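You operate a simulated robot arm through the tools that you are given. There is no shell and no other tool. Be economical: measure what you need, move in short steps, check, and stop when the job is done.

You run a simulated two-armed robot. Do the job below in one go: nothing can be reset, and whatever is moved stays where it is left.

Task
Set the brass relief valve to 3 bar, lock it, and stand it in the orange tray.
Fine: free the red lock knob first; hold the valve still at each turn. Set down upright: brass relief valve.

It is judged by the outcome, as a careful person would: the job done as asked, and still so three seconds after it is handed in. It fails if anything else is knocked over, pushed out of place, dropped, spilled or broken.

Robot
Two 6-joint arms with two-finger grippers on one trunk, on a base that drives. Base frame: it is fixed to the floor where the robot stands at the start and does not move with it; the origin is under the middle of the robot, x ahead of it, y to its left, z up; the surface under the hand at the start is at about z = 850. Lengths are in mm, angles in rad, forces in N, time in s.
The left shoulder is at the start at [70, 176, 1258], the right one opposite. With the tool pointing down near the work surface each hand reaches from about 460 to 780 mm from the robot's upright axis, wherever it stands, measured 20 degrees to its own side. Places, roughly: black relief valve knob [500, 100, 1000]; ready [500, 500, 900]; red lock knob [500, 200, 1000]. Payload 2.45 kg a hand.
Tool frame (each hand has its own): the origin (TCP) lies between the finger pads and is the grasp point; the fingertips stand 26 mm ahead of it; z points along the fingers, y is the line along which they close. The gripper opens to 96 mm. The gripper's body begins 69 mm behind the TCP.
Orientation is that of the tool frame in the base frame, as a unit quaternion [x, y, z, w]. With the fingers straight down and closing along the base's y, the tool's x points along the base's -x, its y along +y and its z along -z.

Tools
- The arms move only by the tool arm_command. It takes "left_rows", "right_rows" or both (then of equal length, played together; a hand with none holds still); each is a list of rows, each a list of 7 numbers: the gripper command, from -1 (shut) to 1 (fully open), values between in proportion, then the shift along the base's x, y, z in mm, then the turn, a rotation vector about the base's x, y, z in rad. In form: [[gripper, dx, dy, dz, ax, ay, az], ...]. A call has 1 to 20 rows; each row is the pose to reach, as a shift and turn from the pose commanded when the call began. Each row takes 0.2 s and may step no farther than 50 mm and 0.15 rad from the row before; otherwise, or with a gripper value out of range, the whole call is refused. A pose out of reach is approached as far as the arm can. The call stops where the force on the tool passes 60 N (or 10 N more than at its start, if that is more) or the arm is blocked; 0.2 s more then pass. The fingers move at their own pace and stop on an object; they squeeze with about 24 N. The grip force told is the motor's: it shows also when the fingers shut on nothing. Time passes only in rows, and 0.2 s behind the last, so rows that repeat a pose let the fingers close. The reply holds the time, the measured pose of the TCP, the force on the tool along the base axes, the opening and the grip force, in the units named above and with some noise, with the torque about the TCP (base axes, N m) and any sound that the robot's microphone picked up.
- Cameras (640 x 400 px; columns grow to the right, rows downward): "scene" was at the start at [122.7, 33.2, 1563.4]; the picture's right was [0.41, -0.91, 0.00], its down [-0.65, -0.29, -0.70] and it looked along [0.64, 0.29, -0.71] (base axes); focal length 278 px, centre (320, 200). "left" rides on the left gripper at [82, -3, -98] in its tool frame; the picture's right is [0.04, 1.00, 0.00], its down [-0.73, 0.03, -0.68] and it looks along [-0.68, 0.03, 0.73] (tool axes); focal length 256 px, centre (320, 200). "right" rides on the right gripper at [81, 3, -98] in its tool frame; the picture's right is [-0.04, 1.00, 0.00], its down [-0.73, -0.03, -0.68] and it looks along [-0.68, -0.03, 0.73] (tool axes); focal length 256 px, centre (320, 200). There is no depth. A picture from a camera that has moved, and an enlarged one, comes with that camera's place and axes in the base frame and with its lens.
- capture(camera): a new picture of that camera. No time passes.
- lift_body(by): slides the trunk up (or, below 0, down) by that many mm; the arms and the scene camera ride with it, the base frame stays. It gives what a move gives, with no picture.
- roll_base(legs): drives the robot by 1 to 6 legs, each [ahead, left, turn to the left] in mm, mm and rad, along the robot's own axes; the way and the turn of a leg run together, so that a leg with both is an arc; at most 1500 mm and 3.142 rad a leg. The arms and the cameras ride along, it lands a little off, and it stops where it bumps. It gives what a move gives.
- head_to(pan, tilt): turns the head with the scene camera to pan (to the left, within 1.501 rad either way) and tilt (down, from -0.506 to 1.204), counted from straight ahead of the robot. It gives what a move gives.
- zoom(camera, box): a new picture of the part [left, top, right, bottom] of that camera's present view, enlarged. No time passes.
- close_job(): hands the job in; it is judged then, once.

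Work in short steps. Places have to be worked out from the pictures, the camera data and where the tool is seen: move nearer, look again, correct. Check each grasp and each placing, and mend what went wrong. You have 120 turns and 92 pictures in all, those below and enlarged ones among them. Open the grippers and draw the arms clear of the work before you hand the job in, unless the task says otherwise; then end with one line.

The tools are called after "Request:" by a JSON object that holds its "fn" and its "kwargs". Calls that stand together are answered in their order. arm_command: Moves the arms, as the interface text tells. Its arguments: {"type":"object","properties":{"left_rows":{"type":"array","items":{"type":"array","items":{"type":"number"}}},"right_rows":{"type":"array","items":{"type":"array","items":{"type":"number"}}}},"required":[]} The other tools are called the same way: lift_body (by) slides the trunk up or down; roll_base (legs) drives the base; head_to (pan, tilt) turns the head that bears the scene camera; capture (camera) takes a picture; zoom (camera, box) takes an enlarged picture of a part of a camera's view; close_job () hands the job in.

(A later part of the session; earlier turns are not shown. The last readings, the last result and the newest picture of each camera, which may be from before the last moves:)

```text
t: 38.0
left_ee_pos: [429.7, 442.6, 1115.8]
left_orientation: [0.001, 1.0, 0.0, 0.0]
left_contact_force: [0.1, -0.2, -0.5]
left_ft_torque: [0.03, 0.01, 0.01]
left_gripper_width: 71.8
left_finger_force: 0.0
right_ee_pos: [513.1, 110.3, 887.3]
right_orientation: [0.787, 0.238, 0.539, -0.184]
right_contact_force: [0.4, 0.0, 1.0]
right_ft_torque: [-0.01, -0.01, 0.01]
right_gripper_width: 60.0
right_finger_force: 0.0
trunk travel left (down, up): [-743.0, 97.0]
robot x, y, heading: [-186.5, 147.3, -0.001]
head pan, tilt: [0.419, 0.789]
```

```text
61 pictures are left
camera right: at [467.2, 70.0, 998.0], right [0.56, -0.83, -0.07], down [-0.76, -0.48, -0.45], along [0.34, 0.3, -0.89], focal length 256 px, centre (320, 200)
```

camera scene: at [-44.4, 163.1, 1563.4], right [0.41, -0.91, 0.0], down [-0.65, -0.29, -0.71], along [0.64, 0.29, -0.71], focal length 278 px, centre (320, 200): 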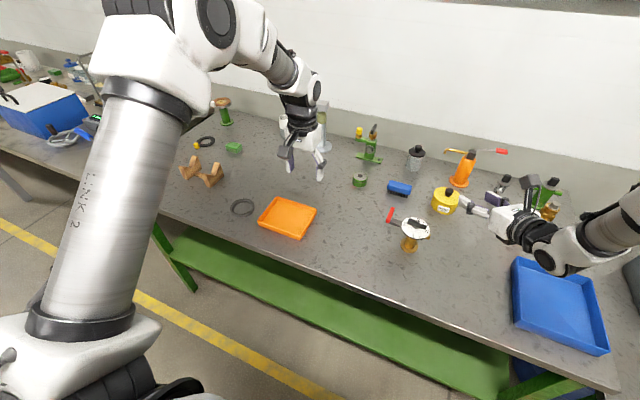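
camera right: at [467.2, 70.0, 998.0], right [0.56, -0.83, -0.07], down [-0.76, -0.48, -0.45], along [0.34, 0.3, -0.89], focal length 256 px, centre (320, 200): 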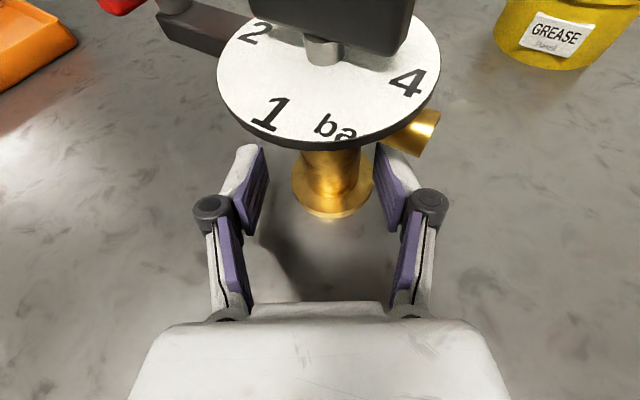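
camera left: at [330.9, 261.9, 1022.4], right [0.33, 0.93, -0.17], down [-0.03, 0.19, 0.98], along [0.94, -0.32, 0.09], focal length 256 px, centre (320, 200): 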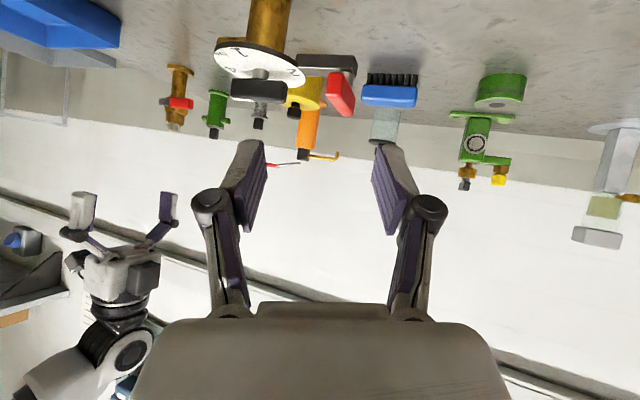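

Alignment is good and the right finger passes under the outlet. I advance the last stretch and close.

Request:
{"fn": "arm_command", "kwargs": {"right_rows": [[0.25, 8, 4, -2, 0, 0, 0], [0.25, 15, 8, -4, 0, 0, 0], [0.25, 15, 8, -4, 0, 0, 0], [0, 15, 8, -4, 0, 0, 0], [-0.3, 15, 8, -4, 0, 0, 0], [-0.6, 15, 8, -4, 0, 0, 0], [-1, 15, 8, -4, 0, 0, 0], [-1, 15, 8, -4, 0, 0, 0]]}}

Request:
{"fn": "capture", "kwargs": {"camera": "right"}}

Request:
{"fn": "capture", "kwargs": {"camera": "scene"}}

```text
t: 39.8
left_ee_pos: [429.4, 442.1, 1116.9]
left_orientation: [0.001, 1.0, 0.0, -0.001]
left_contact_force: [0.7, -0.7, 0.3]
left_ft_torque: [-0.02, 0.02, 0.04]
left_gripper_width: 71.9
left_finger_force: 0.1
right_ee_pos: [529.4, 119.4, 883.1]
right_orientation: [0.786, 0.238, 0.54, -0.185]
right_contact_force: [2.0, -2.1, 2.6]
right_ft_torque: [-0.18, -0.18, 0.0]
right_gripper_width: 32.6
right_finger_force: 23.5
trunk travel left (down, up): [-743.0, 97.0]
robot x, y, heading: [-191.3, 150.0, 0.002]
head pan, tilt: [0.419, 0.789]
```

```text
60 pictures are left
camera right: at [482.2, 77.9, 994.5], right [0.56, -0.83, -0.07], down [-0.76, -0.48, -0.45], along [0.34, 0.3, -0.89], focal length 256 px, centre (320, 200)
```

right: 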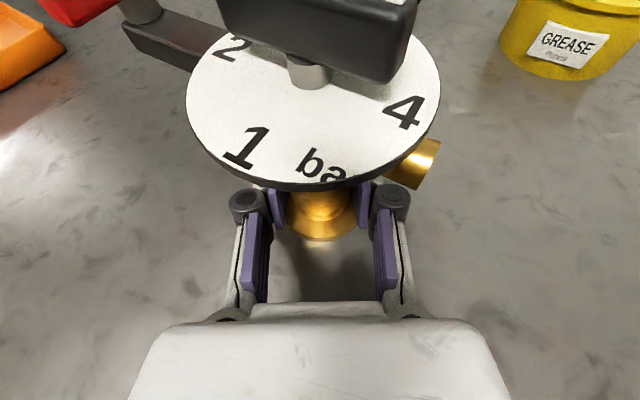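

```text
59 pictures are left
camera scene: at [-66.3, 180.4, 1563.4], right [0.41, -0.91, 0.0], down [-0.65, -0.29, -0.7], along [0.64, 0.29, -0.71], focal length 278 px, centre (320, 200)
```

scene: 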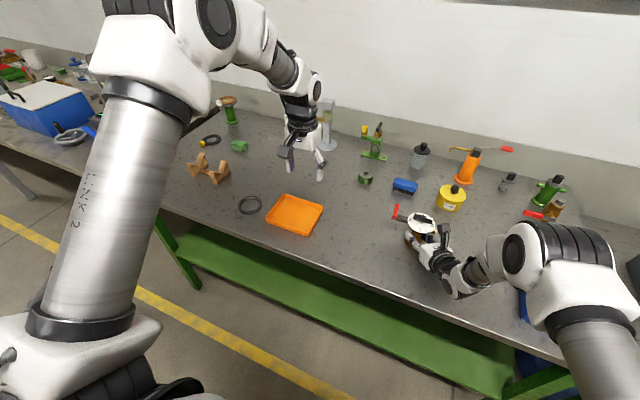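

The right hand now holds the column firmly. I bring the left hand above the red knob at about z 1050 and look down on it.

Request:
{"fn": "arm_command", "kwargs": {"left_rows": [[0, 20, -40, -11, 0, 0, 0], [0, 40, -80, -22, 0, 0, 0], [0, 60, -120, -33, 0, 0, 0], [0, 80, -160, -44, 0, 0, 0], [0, 95, -200, -55, 0, 0, 0], [0, 109, -235, -66, 0, 0, 0], [0, 109, -235, -66, 0, 0, 0]]}}

Request:
{"fn": "capture", "kwargs": {"camera": "left"}}

```text
t: 41.4
left_ee_pos: [538.3, 208.4, 1050.9]
left_orientation: [0.001, 1.0, 0.0, -0.001]
left_contact_force: [0.2, 1.2, 0.5]
left_ft_torque: [0.0, 0.01, -0.01]
left_gripper_width: 48.2
left_finger_force: 0.1
right_ee_pos: [529.1, 118.8, 883.7]
right_orientation: [0.787, 0.238, 0.539, -0.184]
right_contact_force: [1.3, 0.3, 2.4]
right_ft_torque: [-0.15, -0.14, -0.02]
right_gripper_width: 32.6
right_finger_force: 24.1
trunk travel left (down, up): [-743.0, 97.0]
robot x, y, heading: [-191.8, 149.0, -0.004]
head pan, tilt: [0.419, 0.789]
```

```text
58 pictures are left
camera left: at [456.7, 205.5, 1148.1], right [-0.04, 1.0, 0.0], down [0.73, 0.03, 0.68], along [0.68, 0.03, -0.73], focal length 256 px, centre (320, 200)
```

left: 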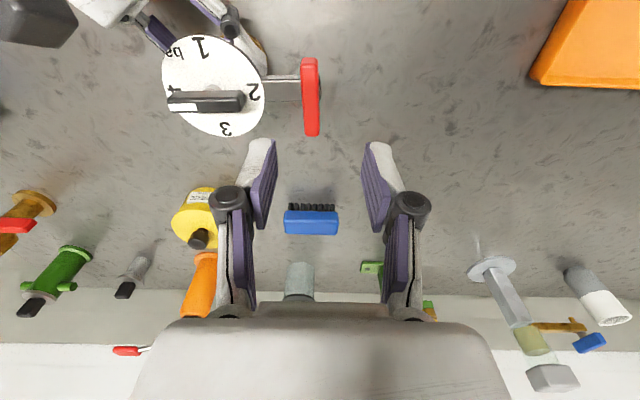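

Red bar centre is about (530,202), top z about 967, and the axis about (532,124). I descend with a 40 mm opening to straddle the bar.

Request:
{"fn": "arm_command", "kwargs": {"left_rows": [[-0.17, -8, -6, -10, 0, 0, 0.05], [-0.17, -8, -6, -35, 0, 0, 0.05], [-0.17, -8, -6, -60, 0, 0, 0.05], [-0.17, -8, -6, -78, 0, 0, 0.05], [-0.17, -8, -6, -78, 0, 0, 0.05]]}}

Request:
{"fn": "capture", "kwargs": {"camera": "left"}}

Request:
{"fn": "zoom", "kwargs": {"camera": "scene", "box": [360, 170, 480, 260]}}

```text
t: 42.6
left_ee_pos: [530.5, 201.9, 972.5]
left_orientation: [-0.025, 1.0, 0.0, 0.001]
left_contact_force: [0.4, -0.8, -1.2]
left_ft_torque: [-0.01, 0.05, -0.06]
left_gripper_width: 39.7
left_finger_force: 0.0
right_ee_pos: [528.3, 120.8, 883.9]
right_orientation: [0.787, 0.237, 0.539, -0.183]
right_contact_force: [-1.1, -0.3, 1.4]
right_ft_torque: [-0.18, -0.03, -0.02]
right_gripper_width: 32.6
right_finger_force: 24.2
trunk travel left (down, up): [-743.0, 97.0]
robot x, y, heading: [-192.8, 145.6, -0.0]
head pan, tilt: [0.419, 0.789]
```

```text
57 pictures are left
camera left: at [449.2, 194.8, 1070.2], right [-0.09, 1.0, 0.0], down [0.73, 0.06, 0.68], along [0.68, 0.06, -0.73], focal length 256 px, centre (320, 200)
```

left: 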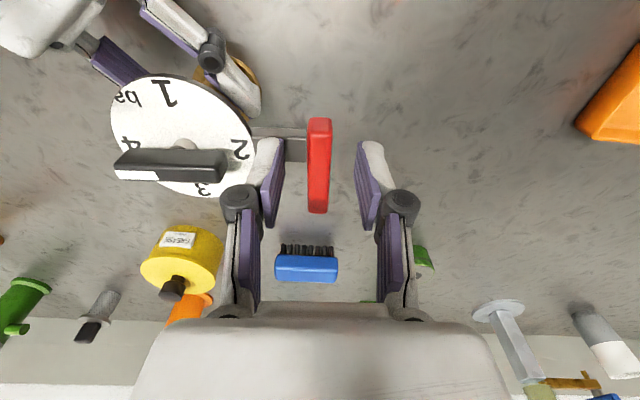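

```text
4.44 times, centred on (420, 215) of scene
camera zoom: at [-66.6, 180.4, 1563.4], right [0.41, -0.91, 0.0], down [-0.65, -0.29, -0.71], along [0.64, 0.29, -0.71], focal length 1234 px, centre (-124, 133)
```

zoom: 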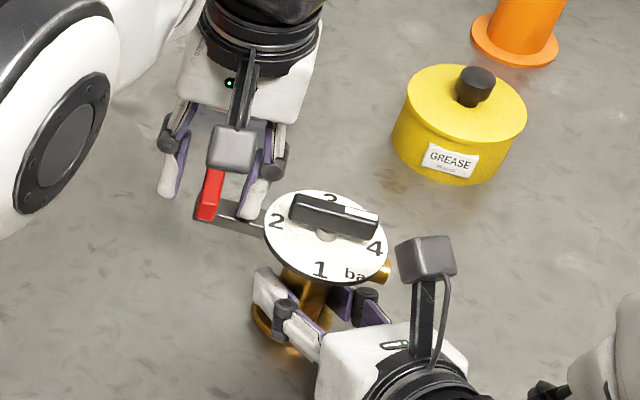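

The bar lies centred between the fingers. I shift 4 mm toward the robot and close on it.

Request:
{"fn": "arm_command", "kwargs": {"left_rows": [[-0.17, -4, 0, 0, 0, 0, 0], [-0.4, -4, 0, 0, 0, 0, 0], [-0.6, -4, 0, 0, 0, 0, 0], [-1, -4, 0, 0, 0, 0, 0], [-1, -4, 0, 0, 0, 0, 0]]}}

```text
t: 43.8
left_ee_pos: [527.5, 200.9, 972.7]
left_orientation: [-0.025, 1.0, 0.0, 0.001]
left_contact_force: [2.5, -4.0, 0.3]
left_ft_torque: [0.01, -0.09, 0.3]
left_gripper_width: 11.7
left_finger_force: 24.5
right_ee_pos: [529.4, 120.7, 885.0]
right_orientation: [0.787, 0.238, 0.538, -0.184]
right_contact_force: [-2.2, 3.9, 2.4]
right_ft_torque: [-0.52, -0.23, -0.08]
right_gripper_width: 32.7
right_finger_force: 24.8
trunk travel left (down, up): [-743.0, 97.0]
robot x, y, heading: [-192.5, 148.0, -0.001]
head pan, tilt: [0.419, 0.789]
```

The red bar is gripped at 11.7 mm. I turn it gently counter-clockwise by 0.3 rad and read the torque.

Request:
{"fn": "arm_command", "kwargs": {"left_rows": [[-1, 0, 0, 0, 0, 0, 0.1], [-1, 0, 0, 0, 0, 0, 0.2], [-1, 0, 0, 0, 0, 0, 0.3]]}}

Request:
{"fn": "capture", "kwargs": {"camera": "left"}}

```text
t: 44.6
left_ee_pos: [526.9, 200.8, 970.8]
left_orientation: [-0.173, 0.985, 0.0, 0.001]
left_contact_force: [0.1, -13.0, 0.4]
left_ft_torque: [-0.23, 0.06, -0.04]
left_gripper_width: 11.5
left_finger_force: 23.9
right_ee_pos: [527.6, 120.8, 883.6]
right_orientation: [0.787, 0.238, 0.539, -0.185]
right_contact_force: [-0.9, 12.8, 0.9]
right_ft_torque: [-0.79, -0.15, 0.04]
right_gripper_width: 32.2
right_finger_force: 24.3
trunk travel left (down, up): [-743.0, 97.0]
robot x, y, heading: [-191.0, 147.8, 0.0]
head pan, tilt: [0.419, 0.789]
```

```text
55 pictures are left
camera left: at [450.8, 170.4, 1070.2], right [-0.38, 0.93, 0.0], down [0.68, 0.28, 0.68], along [0.63, 0.26, -0.73], focal length 256 px, centre (320, 200)
```

left: 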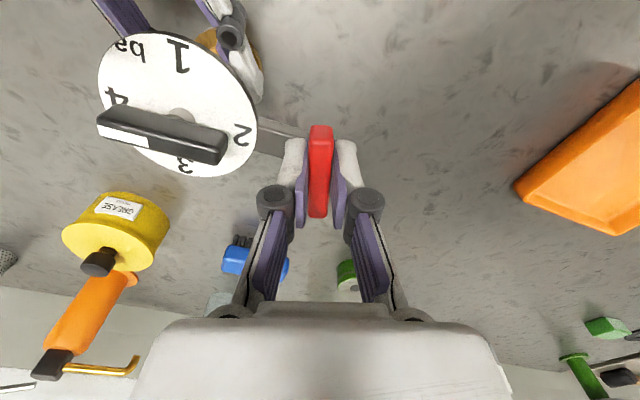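

The knob follows counter-clockwise freely. The side force says the shaft sits about 5 mm farther in +x, so I correct the centre and go on turning.

Request:
{"fn": "arm_command", "kwargs": {"left_rows": [[-1, 0, -1.5, 0, 0, 0, 0.1], [-1, 0.4, -2.3, 0, 0, 0, 0.2], [-1, 0.7, -2.8, 0, 0, 0, 0.3], [-1, 1.1, -3.3, 0, 0, 0, 0.42], [-1, 1.6, -3.8, 0, 0, 0, 0.54]]}}

```text
t: 45.8
left_ee_pos: [527.8, 197.3, 973.3]
left_orientation: [-0.43, 0.903, 0.0, 0.0]
left_contact_force: [-0.7, -7.8, -3.0]
left_ft_torque: [0.31, 0.0, 0.0]
left_gripper_width: 11.4
left_finger_force: 24.0
right_ee_pos: [528.7, 118.7, 883.5]
right_orientation: [0.786, 0.238, 0.54, -0.185]
right_contact_force: [1.2, 7.1, 4.5]
right_ft_torque: [-0.51, 0.04, -0.07]
right_gripper_width: 32.4
right_finger_force: 24.2
trunk travel left (down, up): [-743.0, 97.0]
robot x, y, heading: [-190.6, 150.3, -0.003]
head pan, tilt: [0.419, 0.789]
```

Forces stay low. I continue toward a quarter turn.

Request:
{"fn": "arm_command", "kwargs": {"left_rows": [[-1, 0.6, -1.5, 0, 0, 0, 0.12], [-1, 1.2, -1.8, 0, 0, 0, 0.24], [-1, 1.8, -2, 0, 0, 0, 0.36], [-1, 2.4, -2, 0, 0, 0, 0.48], [-1, 3, -2, 0, 0, 0, 0.6], [-1, 3.4, -2, 0, 0, 0, 0.7]]}}

Request:
{"fn": "capture", "kwargs": {"camera": "left"}}

Request:
{"fn": "capture", "kwargs": {"camera": "right"}}

```text
t: 47.2
left_ee_pos: [531.0, 196.5, 973.0]
left_orientation: [0.714, -0.7, -0.001, 0.0]
left_contact_force: [-4.6, 10.5, 0.7]
left_ft_torque: [0.82, 0.29, 0.02]
left_gripper_width: 11.6
left_finger_force: 23.8
right_ee_pos: [529.4, 118.9, 883.2]
right_orientation: [0.786, 0.238, 0.539, -0.185]
right_contact_force: [7.6, -11.0, 2.3]
right_ft_torque: [0.01, -0.25, -0.32]
right_gripper_width: 32.3
right_finger_force: 23.9
trunk travel left (down, up): [-743.0, 97.0]
robot x, y, heading: [-192.6, 146.1, 0.001]
head pan, tilt: [0.419, 0.789]
```

```text
54 pictures are left
camera left: at [536.2, 115.0, 1070.7], right [-1.0, -0.06, 0.0], down [-0.04, 0.73, 0.68], along [-0.04, 0.68, -0.73], focal length 256 px, centre (320, 200)
```

left: 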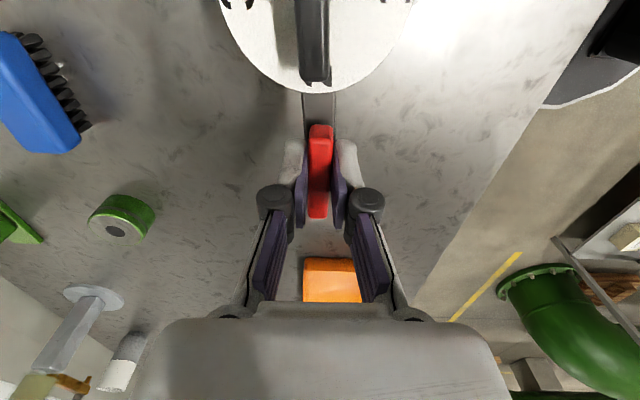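

```text
53 pictures are left
camera right: at [482.3, 77.5, 994.4], right [0.56, -0.83, -0.07], down [-0.76, -0.47, -0.45], along [0.34, 0.3, -0.89], focal length 256 px, centre (320, 200)
```

right: 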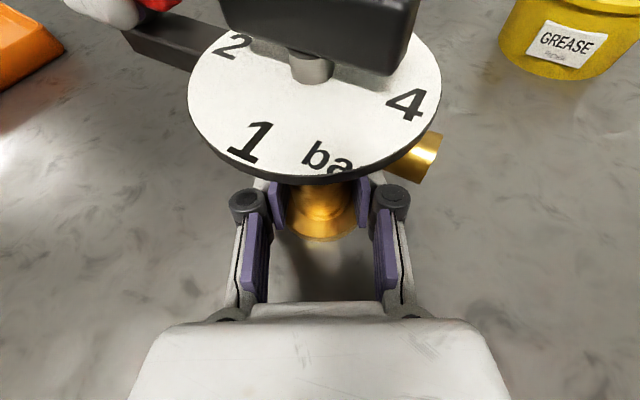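

The bar has turned about 92° and now lies along the bracket, with no end stop felt. I probe a little further to find a stop, easing the y force.

Request:
{"fn": "arm_command", "kwargs": {"left_rows": [[-1, 0, 1.5, 0, 0, 0, 0.05], [-1, 0, 1.5, 0, 0, 0, 0.15], [-1, 0, 1.5, 0, 0, 0, 0.25]]}}

```text
t: 48.0
left_ee_pos: [530.9, 196.1, 972.5]
left_orientation: [0.795, -0.606, 0.0, 0.001]
left_contact_force: [-10.8, 0.4, 0.5]
left_ft_torque: [0.07, 0.62, -0.85]
left_gripper_width: 14.6
left_finger_force: 23.9
right_ee_pos: [528.1, 120.4, 884.0]
right_orientation: [0.786, 0.238, 0.54, -0.185]
right_contact_force: [9.6, -3.0, 0.6]
right_ft_torque: [-0.24, 0.16, 0.0]
right_gripper_width: 32.5
right_finger_force: 24.4
trunk travel left (down, up): [-743.0, 97.0]
robot x, y, heading: [-186.1, 148.0, 0.001]
head pan, tilt: [0.419, 0.789]
```

Torque jumped to 0.85 N·m and the pads spread, so the end stop is at about 90°. I turn back to relax, release, and rise.

Request:
{"fn": "arm_command", "kwargs": {"left_rows": [[-1, 0, 0, 0, 0, 0, -0.12], [-1, 0, 0, 0, 0, 0, -0.22], [-0.6, 0, 0, 0, 0, 0, -0.22], [-0.2, 0, 0, 0, 0, 0, -0.22], [-0.2, 0, 0, 0, 0, 0, -0.22], [-0.2, 0, 0, 25, 0, 0, -0.22], [-0.2, 0, 0, 60, 0, 0, -0.22]]}}

Request:
{"fn": "capture", "kwargs": {"camera": "left"}}

Request:
{"fn": "zoom", "kwargs": {"camera": "scene", "box": [360, 170, 480, 260]}}

```text
t: 49.6
left_ee_pos: [529.8, 196.7, 1033.0]
left_orientation: [0.724, -0.69, -0.001, 0.0]
left_contact_force: [-0.4, 0.8, -0.4]
left_ft_torque: [0.01, -0.03, -0.03]
left_gripper_width: 38.3
left_finger_force: 0.0
right_ee_pos: [527.2, 119.6, 884.4]
right_orientation: [0.787, 0.238, 0.539, -0.184]
right_contact_force: [-2.4, 0.0, 3.5]
right_ft_torque: [-0.04, -0.11, 0.03]
right_gripper_width: 32.4
right_finger_force: 24.4
trunk travel left (down, up): [-743.0, 97.0]
robot x, y, heading: [-191.8, 147.3, -0.002]
head pan, tilt: [0.419, 0.789]
```

```text
52 pictures are left
camera left: at [536.7, 115.9, 1131.1], right [-1.0, -0.09, 0.0], down [-0.06, 0.73, 0.68], along [-0.06, 0.68, -0.73], focal length 256 px, centre (320, 200)
```

left: 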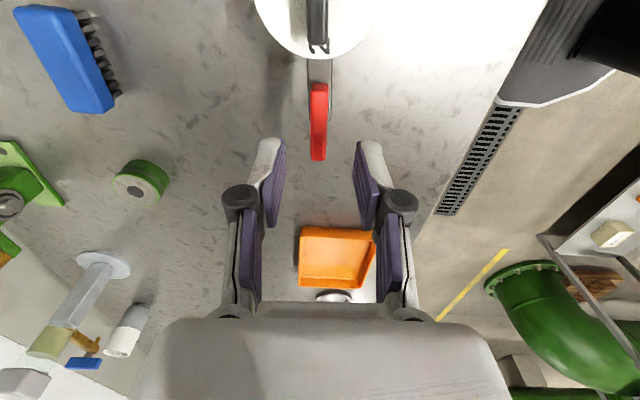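

```text
4.44 times, centred on (420, 215) of scene
camera zoom: at [-67.3, 180.6, 1563.3], right [0.41, -0.91, 0.0], down [-0.65, -0.29, -0.71], along [0.64, 0.29, -0.71], focal length 1234 px, centre (-124, 133)
```

zoom: 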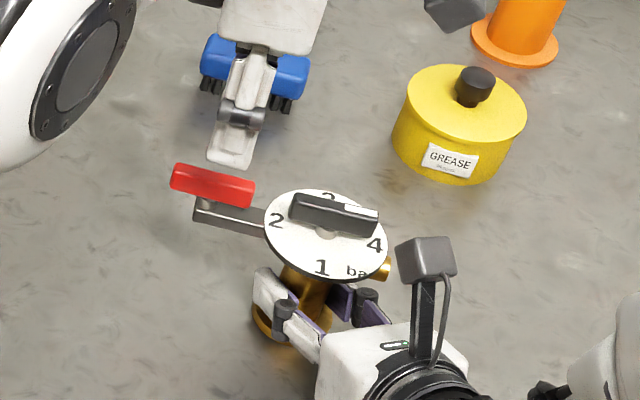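

The lock is freed. Next is the black knob: I move the left hand above it while yawing +90° more, to check that the whole turn is reachable before gripping.

Request:
{"fn": "arm_command", "kwargs": {"left_rows": [[-0.2, 0, -5, 12, 0, 0, 0.13], [-0.2, 0, -12, 24, 0, 0, 0.27], [-0.2, 0, -20, 30, 0, 0, 0.41], [-0.2, 0, -30, 30, 0, 0, 0.55], [-0.2, 0, -40, 30, 0, 0, 0.69], [-0.2, 0, -50, 30, 0, 0, 0.83], [-0.2, 0, -60, 30, 0, 0, 0.97], [-0.2, 0, -70, 30, 0, 0, 1.11], [-0.2, 1, -73, 30, 0, 0, 1.25], [-0.2, 2, -73, 30, 0, 0, 1.39], [-0.2, 2, -73, 30, 0, 0, 1.53], [-0.2, 2, -73, 30, 0, 0, 1.6]]}}

Request:
{"fn": "capture", "kwargs": {"camera": "left"}}

```text
t: 52.2
left_ee_pos: [389.4, 223.5, 1025.0]
left_orientation: [0.998, 0.014, 0.001, 0.061]
left_contact_force: [0.5, -0.6, 0.3]
left_ft_torque: [0.01, -0.03, 0.01]
left_gripper_width: 38.5
left_finger_force: 0.1
left hand out of reach, approached as far as the arm can: row 6, 7, 8, 9, 10, 11, 12
right_ee_pos: [529.1, 119.9, 883.1]
right_orientation: [0.787, 0.238, 0.538, -0.185]
right_contact_force: [-1.5, 0.8, 0.4]
right_ft_torque: [-0.05, -0.06, 0.02]
right_gripper_width: 32.4
right_finger_force: 24.3
trunk travel left (down, up): [-743.0, 97.0]
robot x, y, heading: [-189.0, 148.6, 0.003]
head pan, tilt: [0.419, 0.789]
```

```text
50 pictures are left
camera left: at [469.9, 242.1, 1120.2], right [0.07, -0.99, 0.12], down [-0.73, 0.03, 0.68], along [-0.68, -0.14, -0.72], focal length 256 px, centre (320, 200)
```

left: 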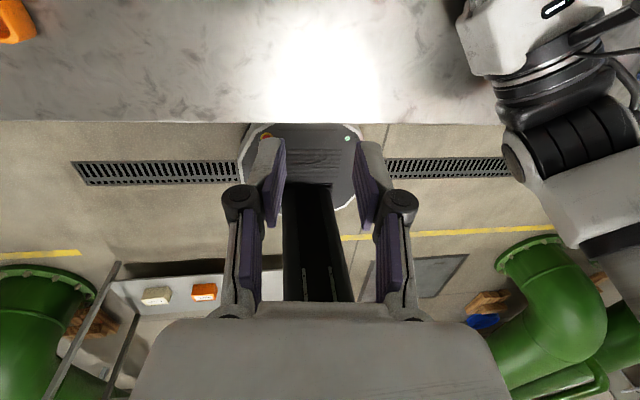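

That yaw hits the left wrist's limit, and it was good to test it in free air. I'll use yaw −90→0 instead. First I unwind, moving back out over free space.

Request:
{"fn": "arm_command", "kwargs": {"left_rows": [[-0.2, 8, 10, 15, 0, 0, -0.14], [-0.2, 16, 20, 30, 0, 0, -0.28], [-0.2, 24, 30, 45, 0, 0, -0.42], [-0.2, 32, 40, 55, 0, 0, -0.56], [-0.2, 40, 50, 55, 0, 0, -0.7], [-0.2, 48, 55, 55, 0, 0, -0.84], [-0.2, 56, 55, 55, 0, 0, -0.98], [-0.2, 64, 55, 55, 0, 0, -1.12], [-0.2, 72, 55, 55, 0, 0, -1.26], [-0.2, 80, 55, 55, 0, 0, -1.4], [-0.2, 90, 55, 55, 0, 0, -1.54], [-0.2, 90, 55, 55, 0, 0, -1.68], [-0.2, 90, 55, 55, 0, 0, -1.82], [-0.2, 90, 55, 55, 0, 0, -1.96], [-0.2, 90, 55, 55, 0, 0, -2.1], [-0.2, 90, 55, 55, 0, 0, -2.24], [-0.2, 90, 55, 55, 0, 0, -2.38], [-0.2, 90, 55, 55, 0, 0, -2.52], [-0.2, 90, 55, 55, 0, 0, -2.66], [-0.2, 90, 55, 55, 0, 0, -2.8]]}}

```text
t: 56.4
left_ee_pos: [484.9, 268.4, 1098.1]
left_orientation: [-0.167, 0.985, 0.045, -0.028]
left_contact_force: [0.0, -0.7, -0.5]
left_ft_torque: [-0.02, 0.01, -0.01]
left_gripper_width: 38.4
left_finger_force: 0.2
right_ee_pos: [528.6, 119.0, 882.8]
right_orientation: [0.787, 0.237, 0.538, -0.184]
right_contact_force: [0.5, -0.3, -0.1]
right_ft_torque: [-0.05, -0.1, -0.04]
right_gripper_width: 32.4
right_finger_force: 23.8
trunk travel left (down, up): [-743.0, 97.0]
robot x, y, heading: [-187.2, 148.0, 0.003]
head pan, tilt: [0.419, 0.789]
```

Now I rotate to yaw −90, levelled, and move over the black knob at z about 1050.

Request:
{"fn": "arm_command", "kwargs": {"left_rows": [[-0.2, 4, -8, 0, -0.009, 0.002, -0.14], [-0.2, 8, -16, 0, -0.018, 0.004, -0.28], [-0.2, 12, -26, 0, -0.027, 0.006, -0.42], [-0.2, 16, -36, 0, -0.036, 0.008, -0.56], [-0.2, 20, -46, 0, -0.044, 0.01, -0.7], [-0.2, 24, -56, 0, -0.053, 0.012, -0.84], [-0.2, 28, -68, 0, -0.062, 0.014, -0.98], [-0.2, 32, -80, 0, -0.071, 0.016, -1.12], [-0.2, 36, -92, -5, -0.08, 0.018, -1.26], [-0.2, 40, -104, -15, -0.089, 0.02, -1.4], [-0.2, 44, -118, -25, -0.098, 0.022, -1.54], [-0.2, 47, -132, -35, -0.107, 0.024, -1.68], [-0.2, 47, -144, -48, -0.115, 0.026, -1.8], [-0.2, 47, -144, -48, -0.121, 0.028, -1.905], [-0.2, 47, -144, -48, -0.121, 0.028, -1.905]]}}

Request:
{"fn": "capture", "kwargs": {"camera": "left"}}

Request:
{"fn": "zoom", "kwargs": {"camera": "scene", "box": [360, 150, 480, 240]}}

```text
t: 59.6
left_ee_pos: [520.5, 136.7, 1051.5]
left_orientation: [0.707, 0.707, 0.001, -0.001]
left_contact_force: [0.7, -0.7, -0.2]
left_ft_torque: [0.01, 0.0, 0.02]
left_gripper_width: 38.6
left_finger_force: 0.0
left hand out of reach, approached as far as the arm can: row 11, 12, 13, 14, 15
right_ee_pos: [527.4, 119.5, 884.1]
right_orientation: [0.787, 0.238, 0.539, -0.184]
right_contact_force: [0.4, 0.9, 0.3]
right_ft_torque: [-0.02, -0.05, 0.03]
right_gripper_width: 32.5
right_finger_force: 24.1
trunk travel left (down, up): [-743.0, 97.0]
robot x, y, heading: [-190.2, 148.5, 0.0]
head pan, tilt: [0.419, 0.789]
```

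```text
49 pictures are left
camera left: at [516.9, 217.5, 1148.8], right [1.0, 0.04, 0.0], down [0.03, -0.73, 0.68], along [0.03, -0.68, -0.74], focal length 256 px, centre (320, 200)
```

left: 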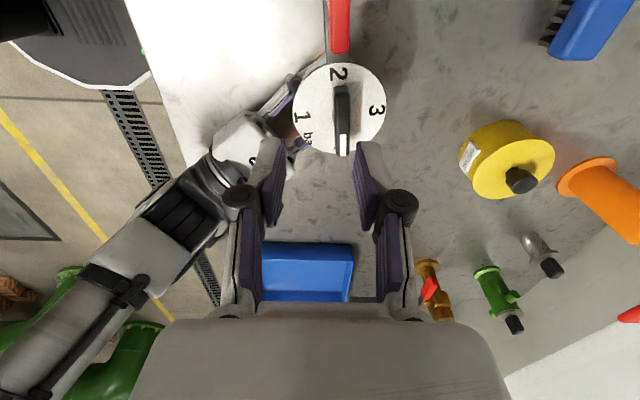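

```text
4.44 times, centred on (420, 195) of scene
camera zoom: at [-65.9, 180.5, 1563.3], right [0.41, -0.91, 0.0], down [-0.65, -0.29, -0.7], along [0.64, 0.29, -0.71], focal length 1234 px, centre (-124, 222)
```

zoom: 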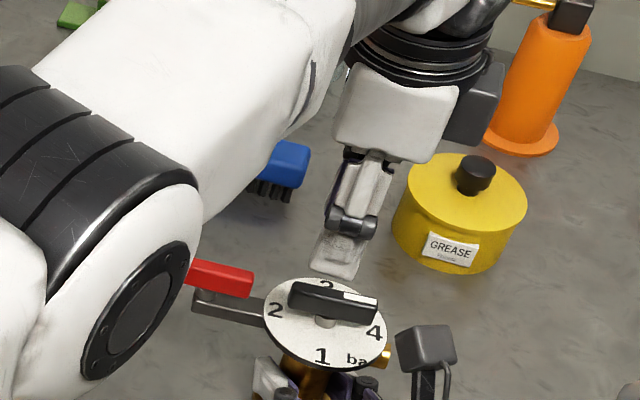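

The left camera puts the knob about 16 mm in +x and 5 mm in −y from the TCP, which should lie within the limit. I step there and check again.

Request:
{"fn": "arm_command", "kwargs": {"left_rows": [[-0.2, 8, -2, -5, 0, 0, 0], [-0.2, 17, -5, -15, 0, 0, 0], [-0.2, 17, -5, -25, 0, 0, 0], [-0.2, 17, -5, -25, 0, 0, 0]]}}

Request:
{"fn": "capture", "kwargs": {"camera": "left"}}

```text
t: 60.6
left_ee_pos: [523.1, 142.6, 1034.5]
left_orientation: [0.707, 0.707, 0.001, -0.001]
left_contact_force: [0.0, -0.2, 0.0]
left_ft_torque: [0.0, -0.01, 0.01]
left_gripper_width: 38.4
left_finger_force: 0.0
left hand out of reach, approached as far as the arm can: row 1, 2, 3, 4
right_ee_pos: [527.5, 119.8, 883.2]
right_orientation: [0.787, 0.238, 0.539, -0.184]
right_contact_force: [0.3, 0.0, 0.0]
right_ft_torque: [-0.06, -0.05, -0.01]
right_gripper_width: 32.1
right_finger_force: 24.3
trunk travel left (down, up): [-743.0, 97.0]
robot x, y, heading: [-186.3, 147.0, -0.001]
head pan, tilt: [0.419, 0.789]
```

```text
47 pictures are left
camera left: at [519.3, 224.6, 1132.2], right [1.0, 0.04, 0.0], down [0.03, -0.73, 0.68], along [0.03, -0.68, -0.74], focal length 256 px, centre (320, 200)
```

left: 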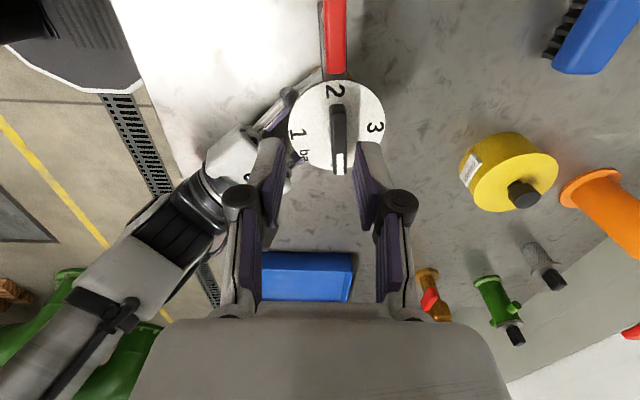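

The numbers fit a plain outer-reach limit, about 665 mm from the shoulder, so I need to be some 30 mm closer. I open the right hand wide, back it off 22 mm, and drive forward 30.

Request:
{"fn": "arm_command", "kwargs": {"right_rows": [[-0.4, 0, 0, 0, 0, 0, 0], [0.3, 0, 0, 0, 0, 0, 0], [0.8, 0, 0, 0, 0, 0, 0], [0.8, 0, 0, 0, 0, 0, 0], [0.8, -6, -4, 3, 0, 0, 0], [0.8, -12, -8, 6, 0, 0, 0], [0.8, -18, -13, 8, 0, 0, 0]], "left_rows": [[-0.2, -3, 3, 10, 0, 0, 0], [-0.2, -3, 3, 20, 0, 0, 0], [-0.2, -3, 3, 20, 0, 0, 0], [-0.2, -3, 3, 20, 0, 0, 0], [-0.2, -3, 3, 20, 0, 0, 0], [-0.2, -3, 3, 20, 0, 0, 0], [-0.2, -3, 3, 20, 0, 0, 0]]}}

Request:
{"fn": "roll_base", "kwargs": {"legs": [[30, 0, 0]]}}

Request:
{"fn": "capture", "kwargs": {"camera": "right"}}

```text
t: 62.2
left_ee_pos: [520.8, 144.2, 1054.6]
left_orientation: [0.707, 0.707, 0.001, -0.001]
left_contact_force: [-0.2, 0.2, -0.3]
left_ft_torque: [0.02, -0.02, 0.02]
left_gripper_width: 38.3
left_finger_force: 0.0
right_ee_pos: [510.6, 106.9, 890.8]
right_orientation: [0.787, 0.239, 0.538, -0.186]
right_contact_force: [0.1, 0.3, 0.0]
right_ft_torque: [0.0, 0.0, 0.0]
right_gripper_width: 86.5
right_finger_force: 0.0
trunk travel left (down, up): [-743.0, 97.0]
robot x, y, heading: [-188.1, 148.5, 0.0]
head pan, tilt: [0.419, 0.789]
```

```text
t: 63.1
left_ee_pos: [545.7, 144.4, 1058.3]
left_orientation: [0.707, 0.708, 0.003, 0.002]
left_contact_force: [-0.6, 0.1, -0.2]
left_ft_torque: [0.0, -0.06, 0.02]
left_gripper_width: 38.4
left_finger_force: 0.1
right_ee_pos: [536.0, 106.9, 894.5]
right_orientation: [0.786, 0.238, 0.54, -0.184]
right_contact_force: [-0.1, -0.7, 0.3]
right_ft_torque: [-0.02, 0.04, -0.01]
right_gripper_width: 86.4
right_finger_force: 0.0
trunk travel left (down, up): [-743.0, 97.0]
robot x, y, heading: [-161.4, 150.9, 0.001]
head pan, tilt: [0.419, 0.789]
```

```text
46 pictures are left
camera right: at [489.6, 65.2, 1005.4], right [0.56, -0.83, -0.07], down [-0.76, -0.48, -0.45], along [0.34, 0.3, -0.89], focal length 256 px, centre (320, 200)
```

right: 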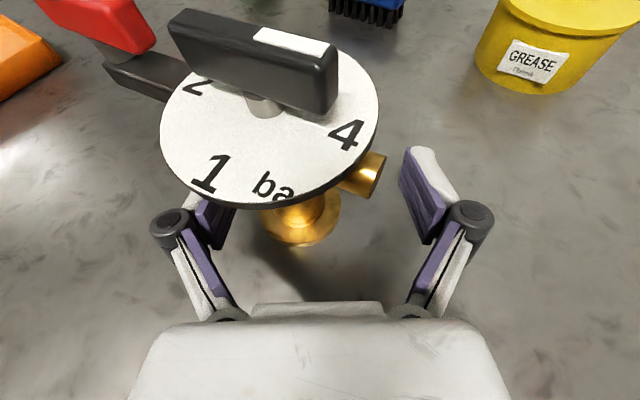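

I re-centre the right hand on the column, grip again, and move the left hand over the knob to check its reach.

Request:
{"fn": "arm_command", "kwargs": {"right_rows": [[0.6, -4, 6, -4, 0, 0, 0], [0.3, -7, 12, -9, 0, 0, 0], [0.3, -7, 12, -9, 0, 0, 0], [-0.2, -7, 12, -9, 0, 0, 0], [-0.6, -7, 12, -9, 0, 0, 0], [-1, -7, 12, -9, 0, 0, 0], [-1, -7, 12, -9, 0, 0, 0]], "left_rows": [[-0.2, 0, 0, 0, 0, 0, 0], [-0.2, -5, -8, -5, 0, 0, 0], [-0.2, -9, -14, -15, 0, 0, 0], [-0.2, -9, -14, -25, 0, 0, 0], [-0.2, -9, -14, -35, 0, 0, 0], [-0.2, -9, -14, -35, 0, 0, 0], [-0.2, -9, -14, -35, 0, 0, 0]]}}

Request:
{"fn": "capture", "kwargs": {"camera": "left"}}

Request:
{"fn": "capture", "kwargs": {"camera": "right"}}

```text
t: 64.7
left_ee_pos: [540.5, 130.9, 1020.7]
left_orientation: [0.707, 0.708, 0.001, -0.001]
left_contact_force: [0.2, -0.4, -0.3]
left_ft_torque: [-0.01, -0.04, -0.01]
left_gripper_width: 38.4
left_finger_force: 0.1
right_ee_pos: [532.5, 118.2, 881.3]
right_orientation: [0.787, 0.238, 0.539, -0.184]
right_contact_force: [-1.1, 0.2, -0.9]
right_ft_torque: [-0.12, -0.04, -0.03]
right_gripper_width: 32.4
right_finger_force: 23.5
trunk travel left (down, up): [-743.0, 97.0]
robot x, y, heading: [-157.7, 147.3, 0.002]
head pan, tilt: [0.419, 0.789]
```

```text
45 pictures are left
camera left: at [536.6, 213.0, 1117.7], right [1.0, 0.04, 0.0], down [0.03, -0.73, 0.68], along [0.03, -0.68, -0.74], focal length 256 px, centre (320, 200)
```

left: 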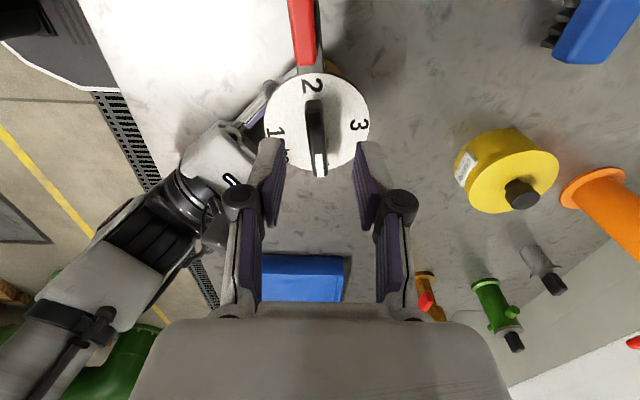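

```text
44 pictures are left
camera right: at [486.3, 76.9, 993.4], right [0.56, -0.83, -0.07], down [-0.76, -0.48, -0.45], along [0.33, 0.3, -0.89], focal length 256 px, centre (320, 200)
```

right: 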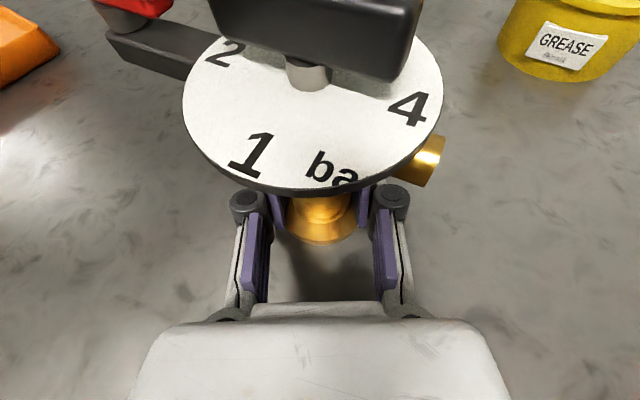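

Both hands are placed: knob centre about (539,126), pointer ~5° ccw of −y, the 3 at about +6° from +x. I align yaw by +0.08 rad, descend over the knob and grip.

Request:
{"fn": "arm_command", "kwargs": {"left_rows": [[-0.2, -2, -4, -10, 0, 0, 0.08], [-0.2, -2, -6, -30, 0, 0, 0.08], [-0.2, -2, -6, -50, 0, 0, 0.08], [-0.2, -2, -6, -50, 0, 0, 0.08]]}}

Request:
{"fn": "capture", "kwargs": {"camera": "left"}}

```text
t: 65.7
left_ee_pos: [538.2, 125.3, 969.3]
left_orientation: [0.678, 0.735, 0.001, -0.001]
left_contact_force: [0.3, 0.7, 0.2]
left_ft_torque: [0.02, 0.02, 0.0]
left_gripper_width: 38.3
left_finger_force: 0.1
right_ee_pos: [533.0, 117.6, 883.2]
right_orientation: [0.787, 0.238, 0.538, -0.184]
right_contact_force: [-0.2, -0.3, 0.6]
right_ft_torque: [-0.09, -0.05, -0.01]
right_gripper_width: 32.1
right_finger_force: 24.1
trunk travel left (down, up): [-743.0, 97.0]
robot x, y, heading: [-161.5, 147.7, -0.002]
head pan, tilt: [0.419, 0.789]
```

```text
43 pictures are left
camera left: at [528.3, 206.2, 1067.5], right [0.99, 0.12, 0.0], down [0.09, -0.73, 0.68], along [0.08, -0.67, -0.74], focal length 256 px, centre (320, 200)
```

left: 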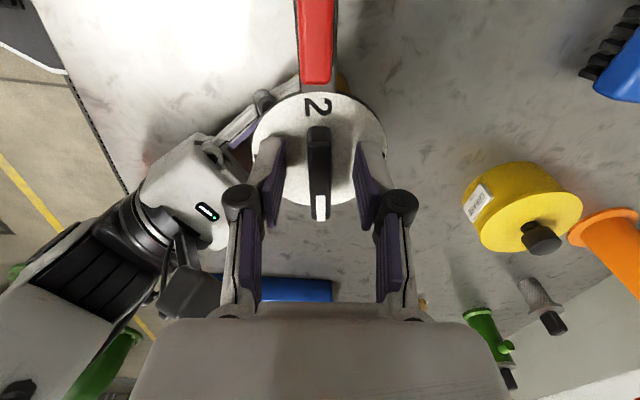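

The knob is parallel and centred between the pads. I shift 3 mm in −y onto the axis and close.

Request:
{"fn": "arm_command", "kwargs": {"left_rows": [[-0.2, 0, -3, 0, 0, 0, 0], [-0.45, 0, -3, 0, 0, 0, 0], [-0.7, 0, -3, 0, 0, 0, 0], [-1, 0, -3, 0, 0, 0, 0], [-1, 0, -3, 0, 0, 0, 0]]}}

Request:
{"fn": "arm_command", "kwargs": {"left_rows": [[-1, 0, 0, 0, 0, 0, 0.1], [-1, 0, 0, 0, 0, 0, 0.2], [-1, 0, 0, 0, 0, 0, 0.3]]}}

```text
t: 66.9
left_ee_pos: [539.4, 121.2, 969.6]
left_orientation: [0.677, 0.736, 0.0, -0.001]
left_contact_force: [0.2, -1.1, 0.6]
left_ft_torque: [-0.02, 0.04, 0.4]
left_gripper_width: 11.4
left_finger_force: 23.8
right_ee_pos: [533.0, 118.7, 883.0]
right_orientation: [0.787, 0.238, 0.539, -0.184]
right_contact_force: [0.9, 1.7, 0.1]
right_ft_torque: [-0.11, -0.17, -0.4]
right_gripper_width: 32.4
right_finger_force: 24.0
trunk travel left (down, up): [-743.0, 97.0]
robot x, y, heading: [-155.1, 147.3, -0.001]
head pan, tilt: [0.419, 0.789]
```

```text
t: 67.7
left_ee_pos: [538.1, 121.8, 970.8]
left_orientation: [0.559, 0.829, 0.001, -0.001]
left_contact_force: [-5.9, 1.3, 4.5]
left_ft_torque: [0.38, 0.28, -0.06]
left_gripper_width: 11.1
left_finger_force: 24.3
right_ee_pos: [533.2, 118.6, 883.4]
right_orientation: [0.787, 0.238, 0.538, -0.185]
right_contact_force: [7.6, 1.3, -0.6]
right_ft_torque: [-0.43, 0.14, 0.05]
right_gripper_width: 32.2
right_finger_force: 24.0
trunk travel left (down, up): [-743.0, 97.0]
robot x, y, heading: [-160.6, 149.4, 0.002]
head pan, tilt: [0.419, 0.789]
```

It turns freely. I continue to 1.3 rad total with a slight centre correction, then check the dial.

Request:
{"fn": "arm_command", "kwargs": {"left_rows": [[-1, -0.4, -0.2, 0, 0, 0, 0.125], [-1, -0.7, -0.4, 0, 0, 0, 0.25], [-1, -1, -0.6, 0, 0, 0, 0.375], [-1, -1.2, -0.8, 0, 0, 0, 0.5], [-1, -1.4, -1, 0, 0, 0, 0.625], [-1, -1.6, -1.2, 0, 0, 0, 0.75], [-1, -1.8, -1.5, 0, 0, 0, 0.875], [-1, -2, -1.8, 0, 0, 0, 1.0]]}}

Request:
{"fn": "zoom", "kwargs": {"camera": "left", "box": [220, 60, 420, 240]}}

Request:
{"fn": "capture", "kwargs": {"camera": "right"}}

```text
t: 69.5
left_ee_pos: [536.4, 121.1, 970.3]
left_orientation: [0.093, 0.996, -0.001, -0.002]
left_contact_force: [11.4, -2.8, -2.9]
left_ft_torque: [0.07, -0.5, 0.02]
left_gripper_width: 11.4
left_finger_force: 23.4
right_ee_pos: [533.1, 119.7, 882.8]
right_orientation: [0.787, 0.238, 0.539, -0.184]
right_contact_force: [-10.9, 0.2, 6.7]
right_ft_torque: [-0.29, -0.52, 0.01]
right_gripper_width: 32.0
right_finger_force: 24.6
trunk travel left (down, up): [-743.0, 97.0]
robot x, y, heading: [-159.8, 149.6, -0.005]
head pan, tilt: [0.419, 0.789]
```

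```text
2.22 times, centred on (320, 150) of left
camera zoom: at [456.1, 133.8, 1067.8], right [0.15, 0.99, 0.0], down [0.73, -0.11, 0.68], along [0.67, -0.1, -0.74], focal length 569 px, centre (320, 311)
```

zoom: 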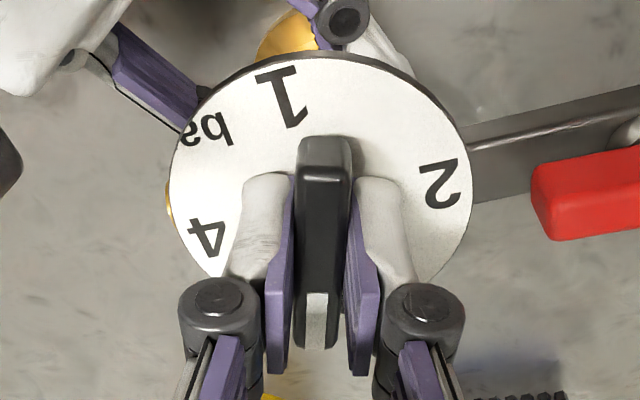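

```text
41 pictures are left
camera right: at [486.3, 77.0, 993.3], right [0.56, -0.82, -0.07], down [-0.76, -0.48, -0.45], along [0.33, 0.3, -0.89], focal length 256 px, centre (320, 200)
```

right: 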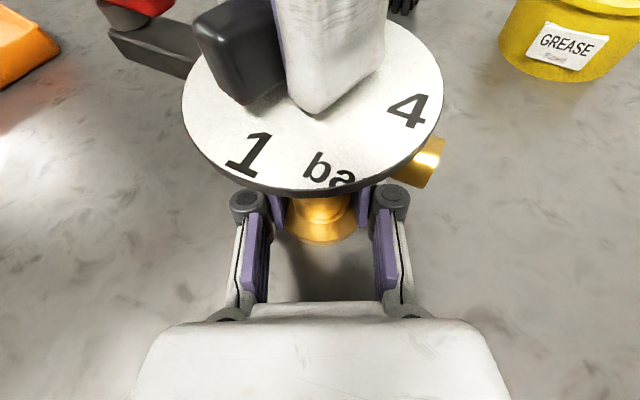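

From this view, 4→2 lies at 96.6° and 1 at 186°, so the 3 is at about +6.4°; the pointer is now at −10.7°. I turn the remaining 17° (0.297 rad) and ease the x force.

Request:
{"fn": "arm_command", "kwargs": {"left_rows": [[-1, 1.2, 0, 0, 0, 0, 0.1], [-1, 1.8, 0, 0, 0, 0, 0.2], [-1, 1.8, 0, 0, 0, 0, 0.297], [-1, 1.8, 0, 0, 0, 0, 0.297]]}}

Request:
{"fn": "zoom", "kwargs": {"camera": "left", "box": [220, 60, 420, 240]}}

```text
t: 70.5
left_ee_pos: [537.0, 121.3, 969.7]
left_orientation: [-0.054, 0.999, 0.0, -0.001]
left_contact_force: [5.8, -6.1, -1.0]
left_ft_torque: [0.06, -0.2, 0.0]
left_gripper_width: 11.1
left_finger_force: 23.5
right_ee_pos: [533.1, 119.2, 883.2]
right_orientation: [0.788, 0.238, 0.538, -0.184]
right_contact_force: [-6.2, 5.4, 2.3]
right_ft_torque: [-0.68, -0.32, 0.02]
right_gripper_width: 32.2
right_finger_force: 24.1
trunk travel left (down, up): [-743.0, 97.0]
robot x, y, heading: [-159.6, 148.2, -0.0]
head pan, tilt: [0.419, 0.789]
```

```text
2.22 times, centred on (320, 150) of left
camera zoom: at [456.5, 109.5, 1067.8], right [-0.15, 0.99, 0.0], down [0.73, 0.11, 0.68], along [0.67, 0.1, -0.74], focal length 569 px, centre (320, 311)
```

zoom: 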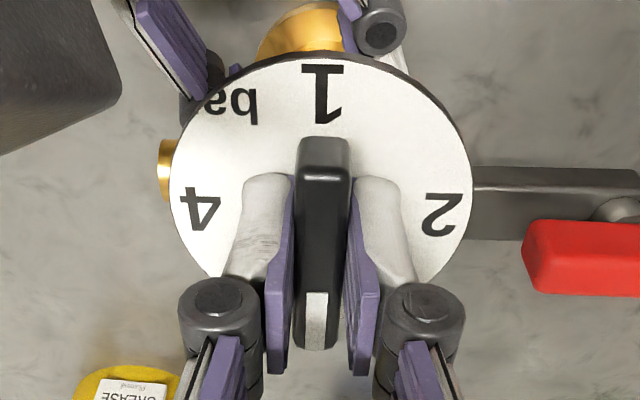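

The 1, the knob and the pointer line up, with 2 and 4 symmetric: the pointer is on 3. I release, rise, and verify with the 3 visible.

Request:
{"fn": "arm_command", "kwargs": {"left_rows": [[-0.7, 0, 0, 0, 0, 0, 0], [-0.3, 0, 0, 0, 0, 0, 0], [-0.2, 0, 0, 0, 0, 0, 0], [-0.2, 0, 0, 25, 0, 0, 0], [-0.2, -20, 15, 60, 0, 0, 0], [-0.2, -30, 25, 100, 0, 0, 0]]}}

Request:
{"fn": "capture", "kwargs": {"camera": "left"}}

```text
t: 71.9
left_ee_pos: [543.1, 129.0, 1072.5]
left_orientation: [-0.054, 0.999, 0.001, -0.001]
left_contact_force: [-0.3, 0.3, 0.3]
left_ft_torque: [-0.02, 0.01, -0.02]
left_gripper_width: 38.4
left_finger_force: 0.1
left hand out of reach, approached as far as the arm can: row 5, 6
right_ee_pos: [532.5, 118.1, 882.5]
right_orientation: [0.788, 0.237, 0.538, -0.184]
right_contact_force: [-1.2, -0.3, 0.1]
right_ft_torque: [-0.09, -0.04, -0.05]
right_gripper_width: 32.1
right_finger_force: 24.1
trunk travel left (down, up): [-743.0, 97.0]
robot x, y, heading: [-159.0, 146.3, -0.001]
head pan, tilt: [0.419, 0.789]
```

```text
39 pictures are left
camera left: at [462.2, 117.1, 1170.6], right [-0.15, 0.99, 0.0], down [0.73, 0.11, 0.68], along [0.67, 0.1, -0.74], focal length 256 px, centre (320, 200)
```

left: 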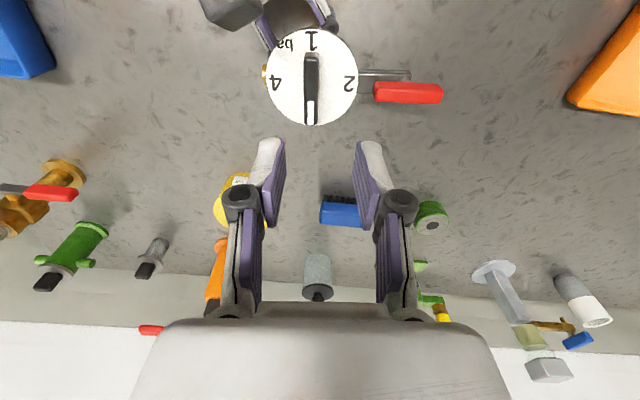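

Request:
{"fn": "zoom", "kwargs": {"camera": "left", "box": [250, 15, 370, 140]}}

Request:
{"fn": "zoom", "kwargs": {"camera": "left", "box": [340, 50, 460, 130]}}

```text
3.20 times, centred on (310, 78) of left
camera zoom: at [462.2, 117.1, 1170.6], right [-0.15, 0.99, 0.0], down [0.73, 0.11, 0.68], along [0.67, 0.1, -0.74], focal length 819 px, centre (352, 592)
```

zoom: 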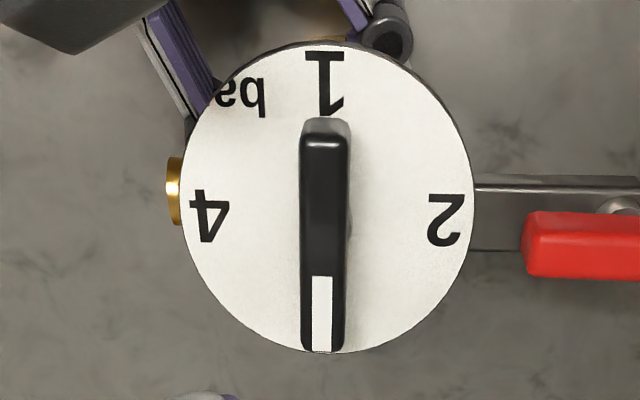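

```text
5.00 times, centred on (400, 90) of left
camera zoom: at [462.2, 117.1, 1170.6], right [-0.15, 0.99, 0.0], down [0.73, 0.11, 0.68], along [0.67, 0.1, -0.74], focal length 1280 px, centre (-80, 750)
```

zoom: 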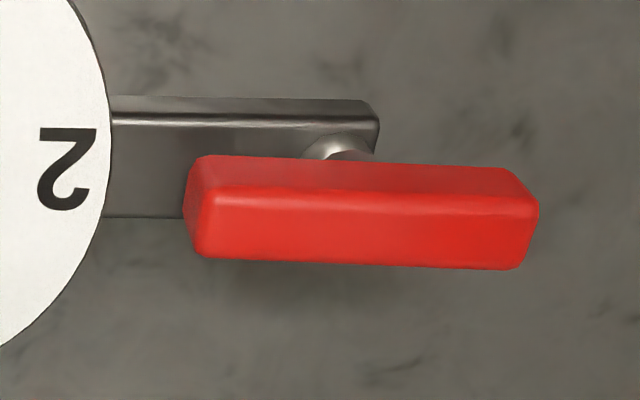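

The pointer covers the 3 squarely. To lock, I move the left hand over the red bar and yaw about +1.55 rad to straddle it.

Request:
{"fn": "arm_command", "kwargs": {"left_rows": [[-0.2, 0, 10, 0, 0, 0, 0.14], [-0.2, -2, 20, 0, 0, 0, 0.28], [-0.2, -4, 30, 0, 0, 0, 0.42], [-0.2, -6, 40, 0, 0, 0, 0.56], [-0.2, -8, 50, 0, 0, 0, 0.7], [-0.2, -10, 60, 0, 0, 0, 0.84], [-0.2, -12, 68, -5, 0, 0, 0.98], [-0.2, -14, 68, -15, 0, 0, 1.12], [-0.2, -14, 68, -25, 0, 0, 1.26], [-0.2, -14, 68, -35, 0, 0, 1.4], [-0.2, -14, 68, -42, 0, 0, 1.55], [-0.2, -14, 68, -42, 0, 0, 1.55]]}}

Request:
{"fn": "capture", "kwargs": {"camera": "left"}}

```text
t: 74.5
left_ee_pos: [564.7, 184.3, 1042.3]
left_orientation: [0.737, -0.675, 0.0, 0.002]
left_contact_force: [-1.0, 0.3, 0.1]
left_ft_torque: [0.01, 0.0, 0.02]
left_gripper_width: 38.2
left_finger_force: 0.0
left hand out of reach, approached as far as the arm can: row 1, 2, 3, 4, 5, 6, 7, 8, 9, 10, 11, 12
right_ee_pos: [532.1, 119.1, 882.8]
right_orientation: [0.788, 0.237, 0.538, -0.184]
right_contact_force: [-0.3, 0.0, -0.6]
right_ft_torque: [-0.06, -0.05, 0.0]
right_gripper_width: 32.3
right_finger_force: 24.4
trunk travel left (down, up): [-743.0, 97.0]
robot x, y, heading: [-161.1, 146.7, 0.001]
head pan, tilt: [0.419, 0.789]
```

```text
36 pictures are left
camera left: at [575.8, 104.5, 1139.2], right [-0.99, -0.13, 0.0], down [-0.09, 0.73, 0.68], along [-0.09, 0.67, -0.73], focal length 256 px, centre (320, 200)
```

left: 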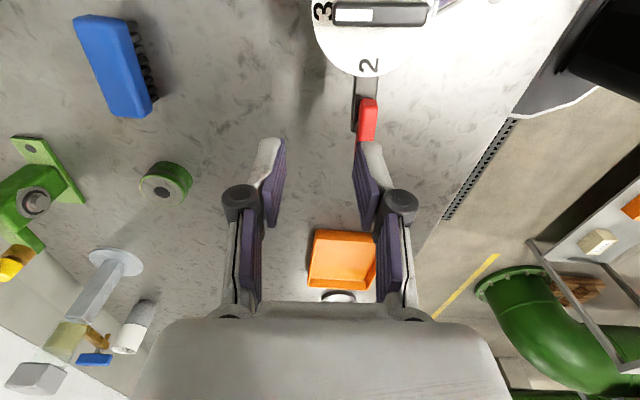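

The "3" shows right beside the pointer's white end. The hand is 36 mm too far out, so I shift onto the red bar and look before descending.

Request:
{"fn": "arm_command", "kwargs": {"left_rows": [[-0.2, -18, 6, 0, 0, 0, 0], [-0.2, -35, 13, 0, 0, 0, 0], [-0.2, -35, 13, -10, 0, 0, 0], [-0.2, -35, 13, -10, 0, 0, 0]]}}

Request:
{"fn": "capture", "kwargs": {"camera": "left"}}

```text
t: 75.5
left_ee_pos: [564.9, 185.7, 1039.3]
left_orientation: [0.738, -0.675, 0.0, 0.001]
left_contact_force: [0.5, -0.4, 0.4]
left_ft_torque: [-0.05, 0.02, 0.03]
left_gripper_width: 38.5
left_finger_force: 0.0
left hand out of reach, approached as far as the arm can: row 1, 2, 3, 4
right_ee_pos: [533.4, 118.4, 882.7]
right_orientation: [0.787, 0.237, 0.539, -0.184]
right_contact_force: [-1.0, -0.2, 0.4]
right_ft_torque: [-0.08, -0.02, -0.06]
right_gripper_width: 32.2
right_finger_force: 24.3
trunk travel left (down, up): [-743.0, 97.0]
robot x, y, heading: [-162.1, 148.8, -0.001]
head pan, tilt: [0.419, 0.789]
```

```text
35 pictures are left
camera left: at [575.7, 104.9, 1136.5], right [-0.99, -0.13, 0.0], down [-0.09, 0.73, 0.68], along [-0.09, 0.67, -0.73], focal length 256 px, centre (320, 200)
```

left: 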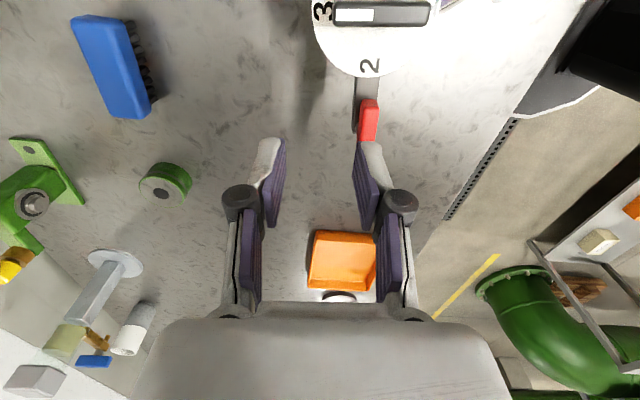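

The arm seems stuck stretched out at its reach limit. I try to unbend it by pulling up and well inward.

Request:
{"fn": "arm_command", "kwargs": {"left_rows": [[-0.2, -15, 20, 30, 0, 0, 0], [-0.2, -35, 40, 60, 0, 0, 0], [-0.2, -60, 60, 90, 0, 0, 0], [-0.2, -85, 80, 110, 0, 0, 0], [-0.2, -85, 80, 110, 0, 0, 0]]}}

```text
t: 76.7
left_ee_pos: [571.3, 215.0, 1106.3]
left_orientation: [0.736, -0.677, -0.001, 0.001]
left_contact_force: [0.9, 0.1, 0.4]
left_ft_torque: [0.02, 0.02, 0.01]
left_gripper_width: 38.4
left_finger_force: 0.0
left hand out of reach, approached as far as the arm can: row 1, 2, 3, 4, 5
right_ee_pos: [532.6, 118.9, 882.1]
right_orientation: [0.787, 0.238, 0.539, -0.185]
right_contact_force: [-0.2, -0.2, 0.2]
right_ft_torque: [-0.09, -0.04, -0.01]
right_gripper_width: 32.0
right_finger_force: 23.9
trunk travel left (down, up): [-743.0, 97.0]
robot x, y, heading: [-159.7, 144.8, 0.003]
head pan, tilt: [0.419, 0.789]
```

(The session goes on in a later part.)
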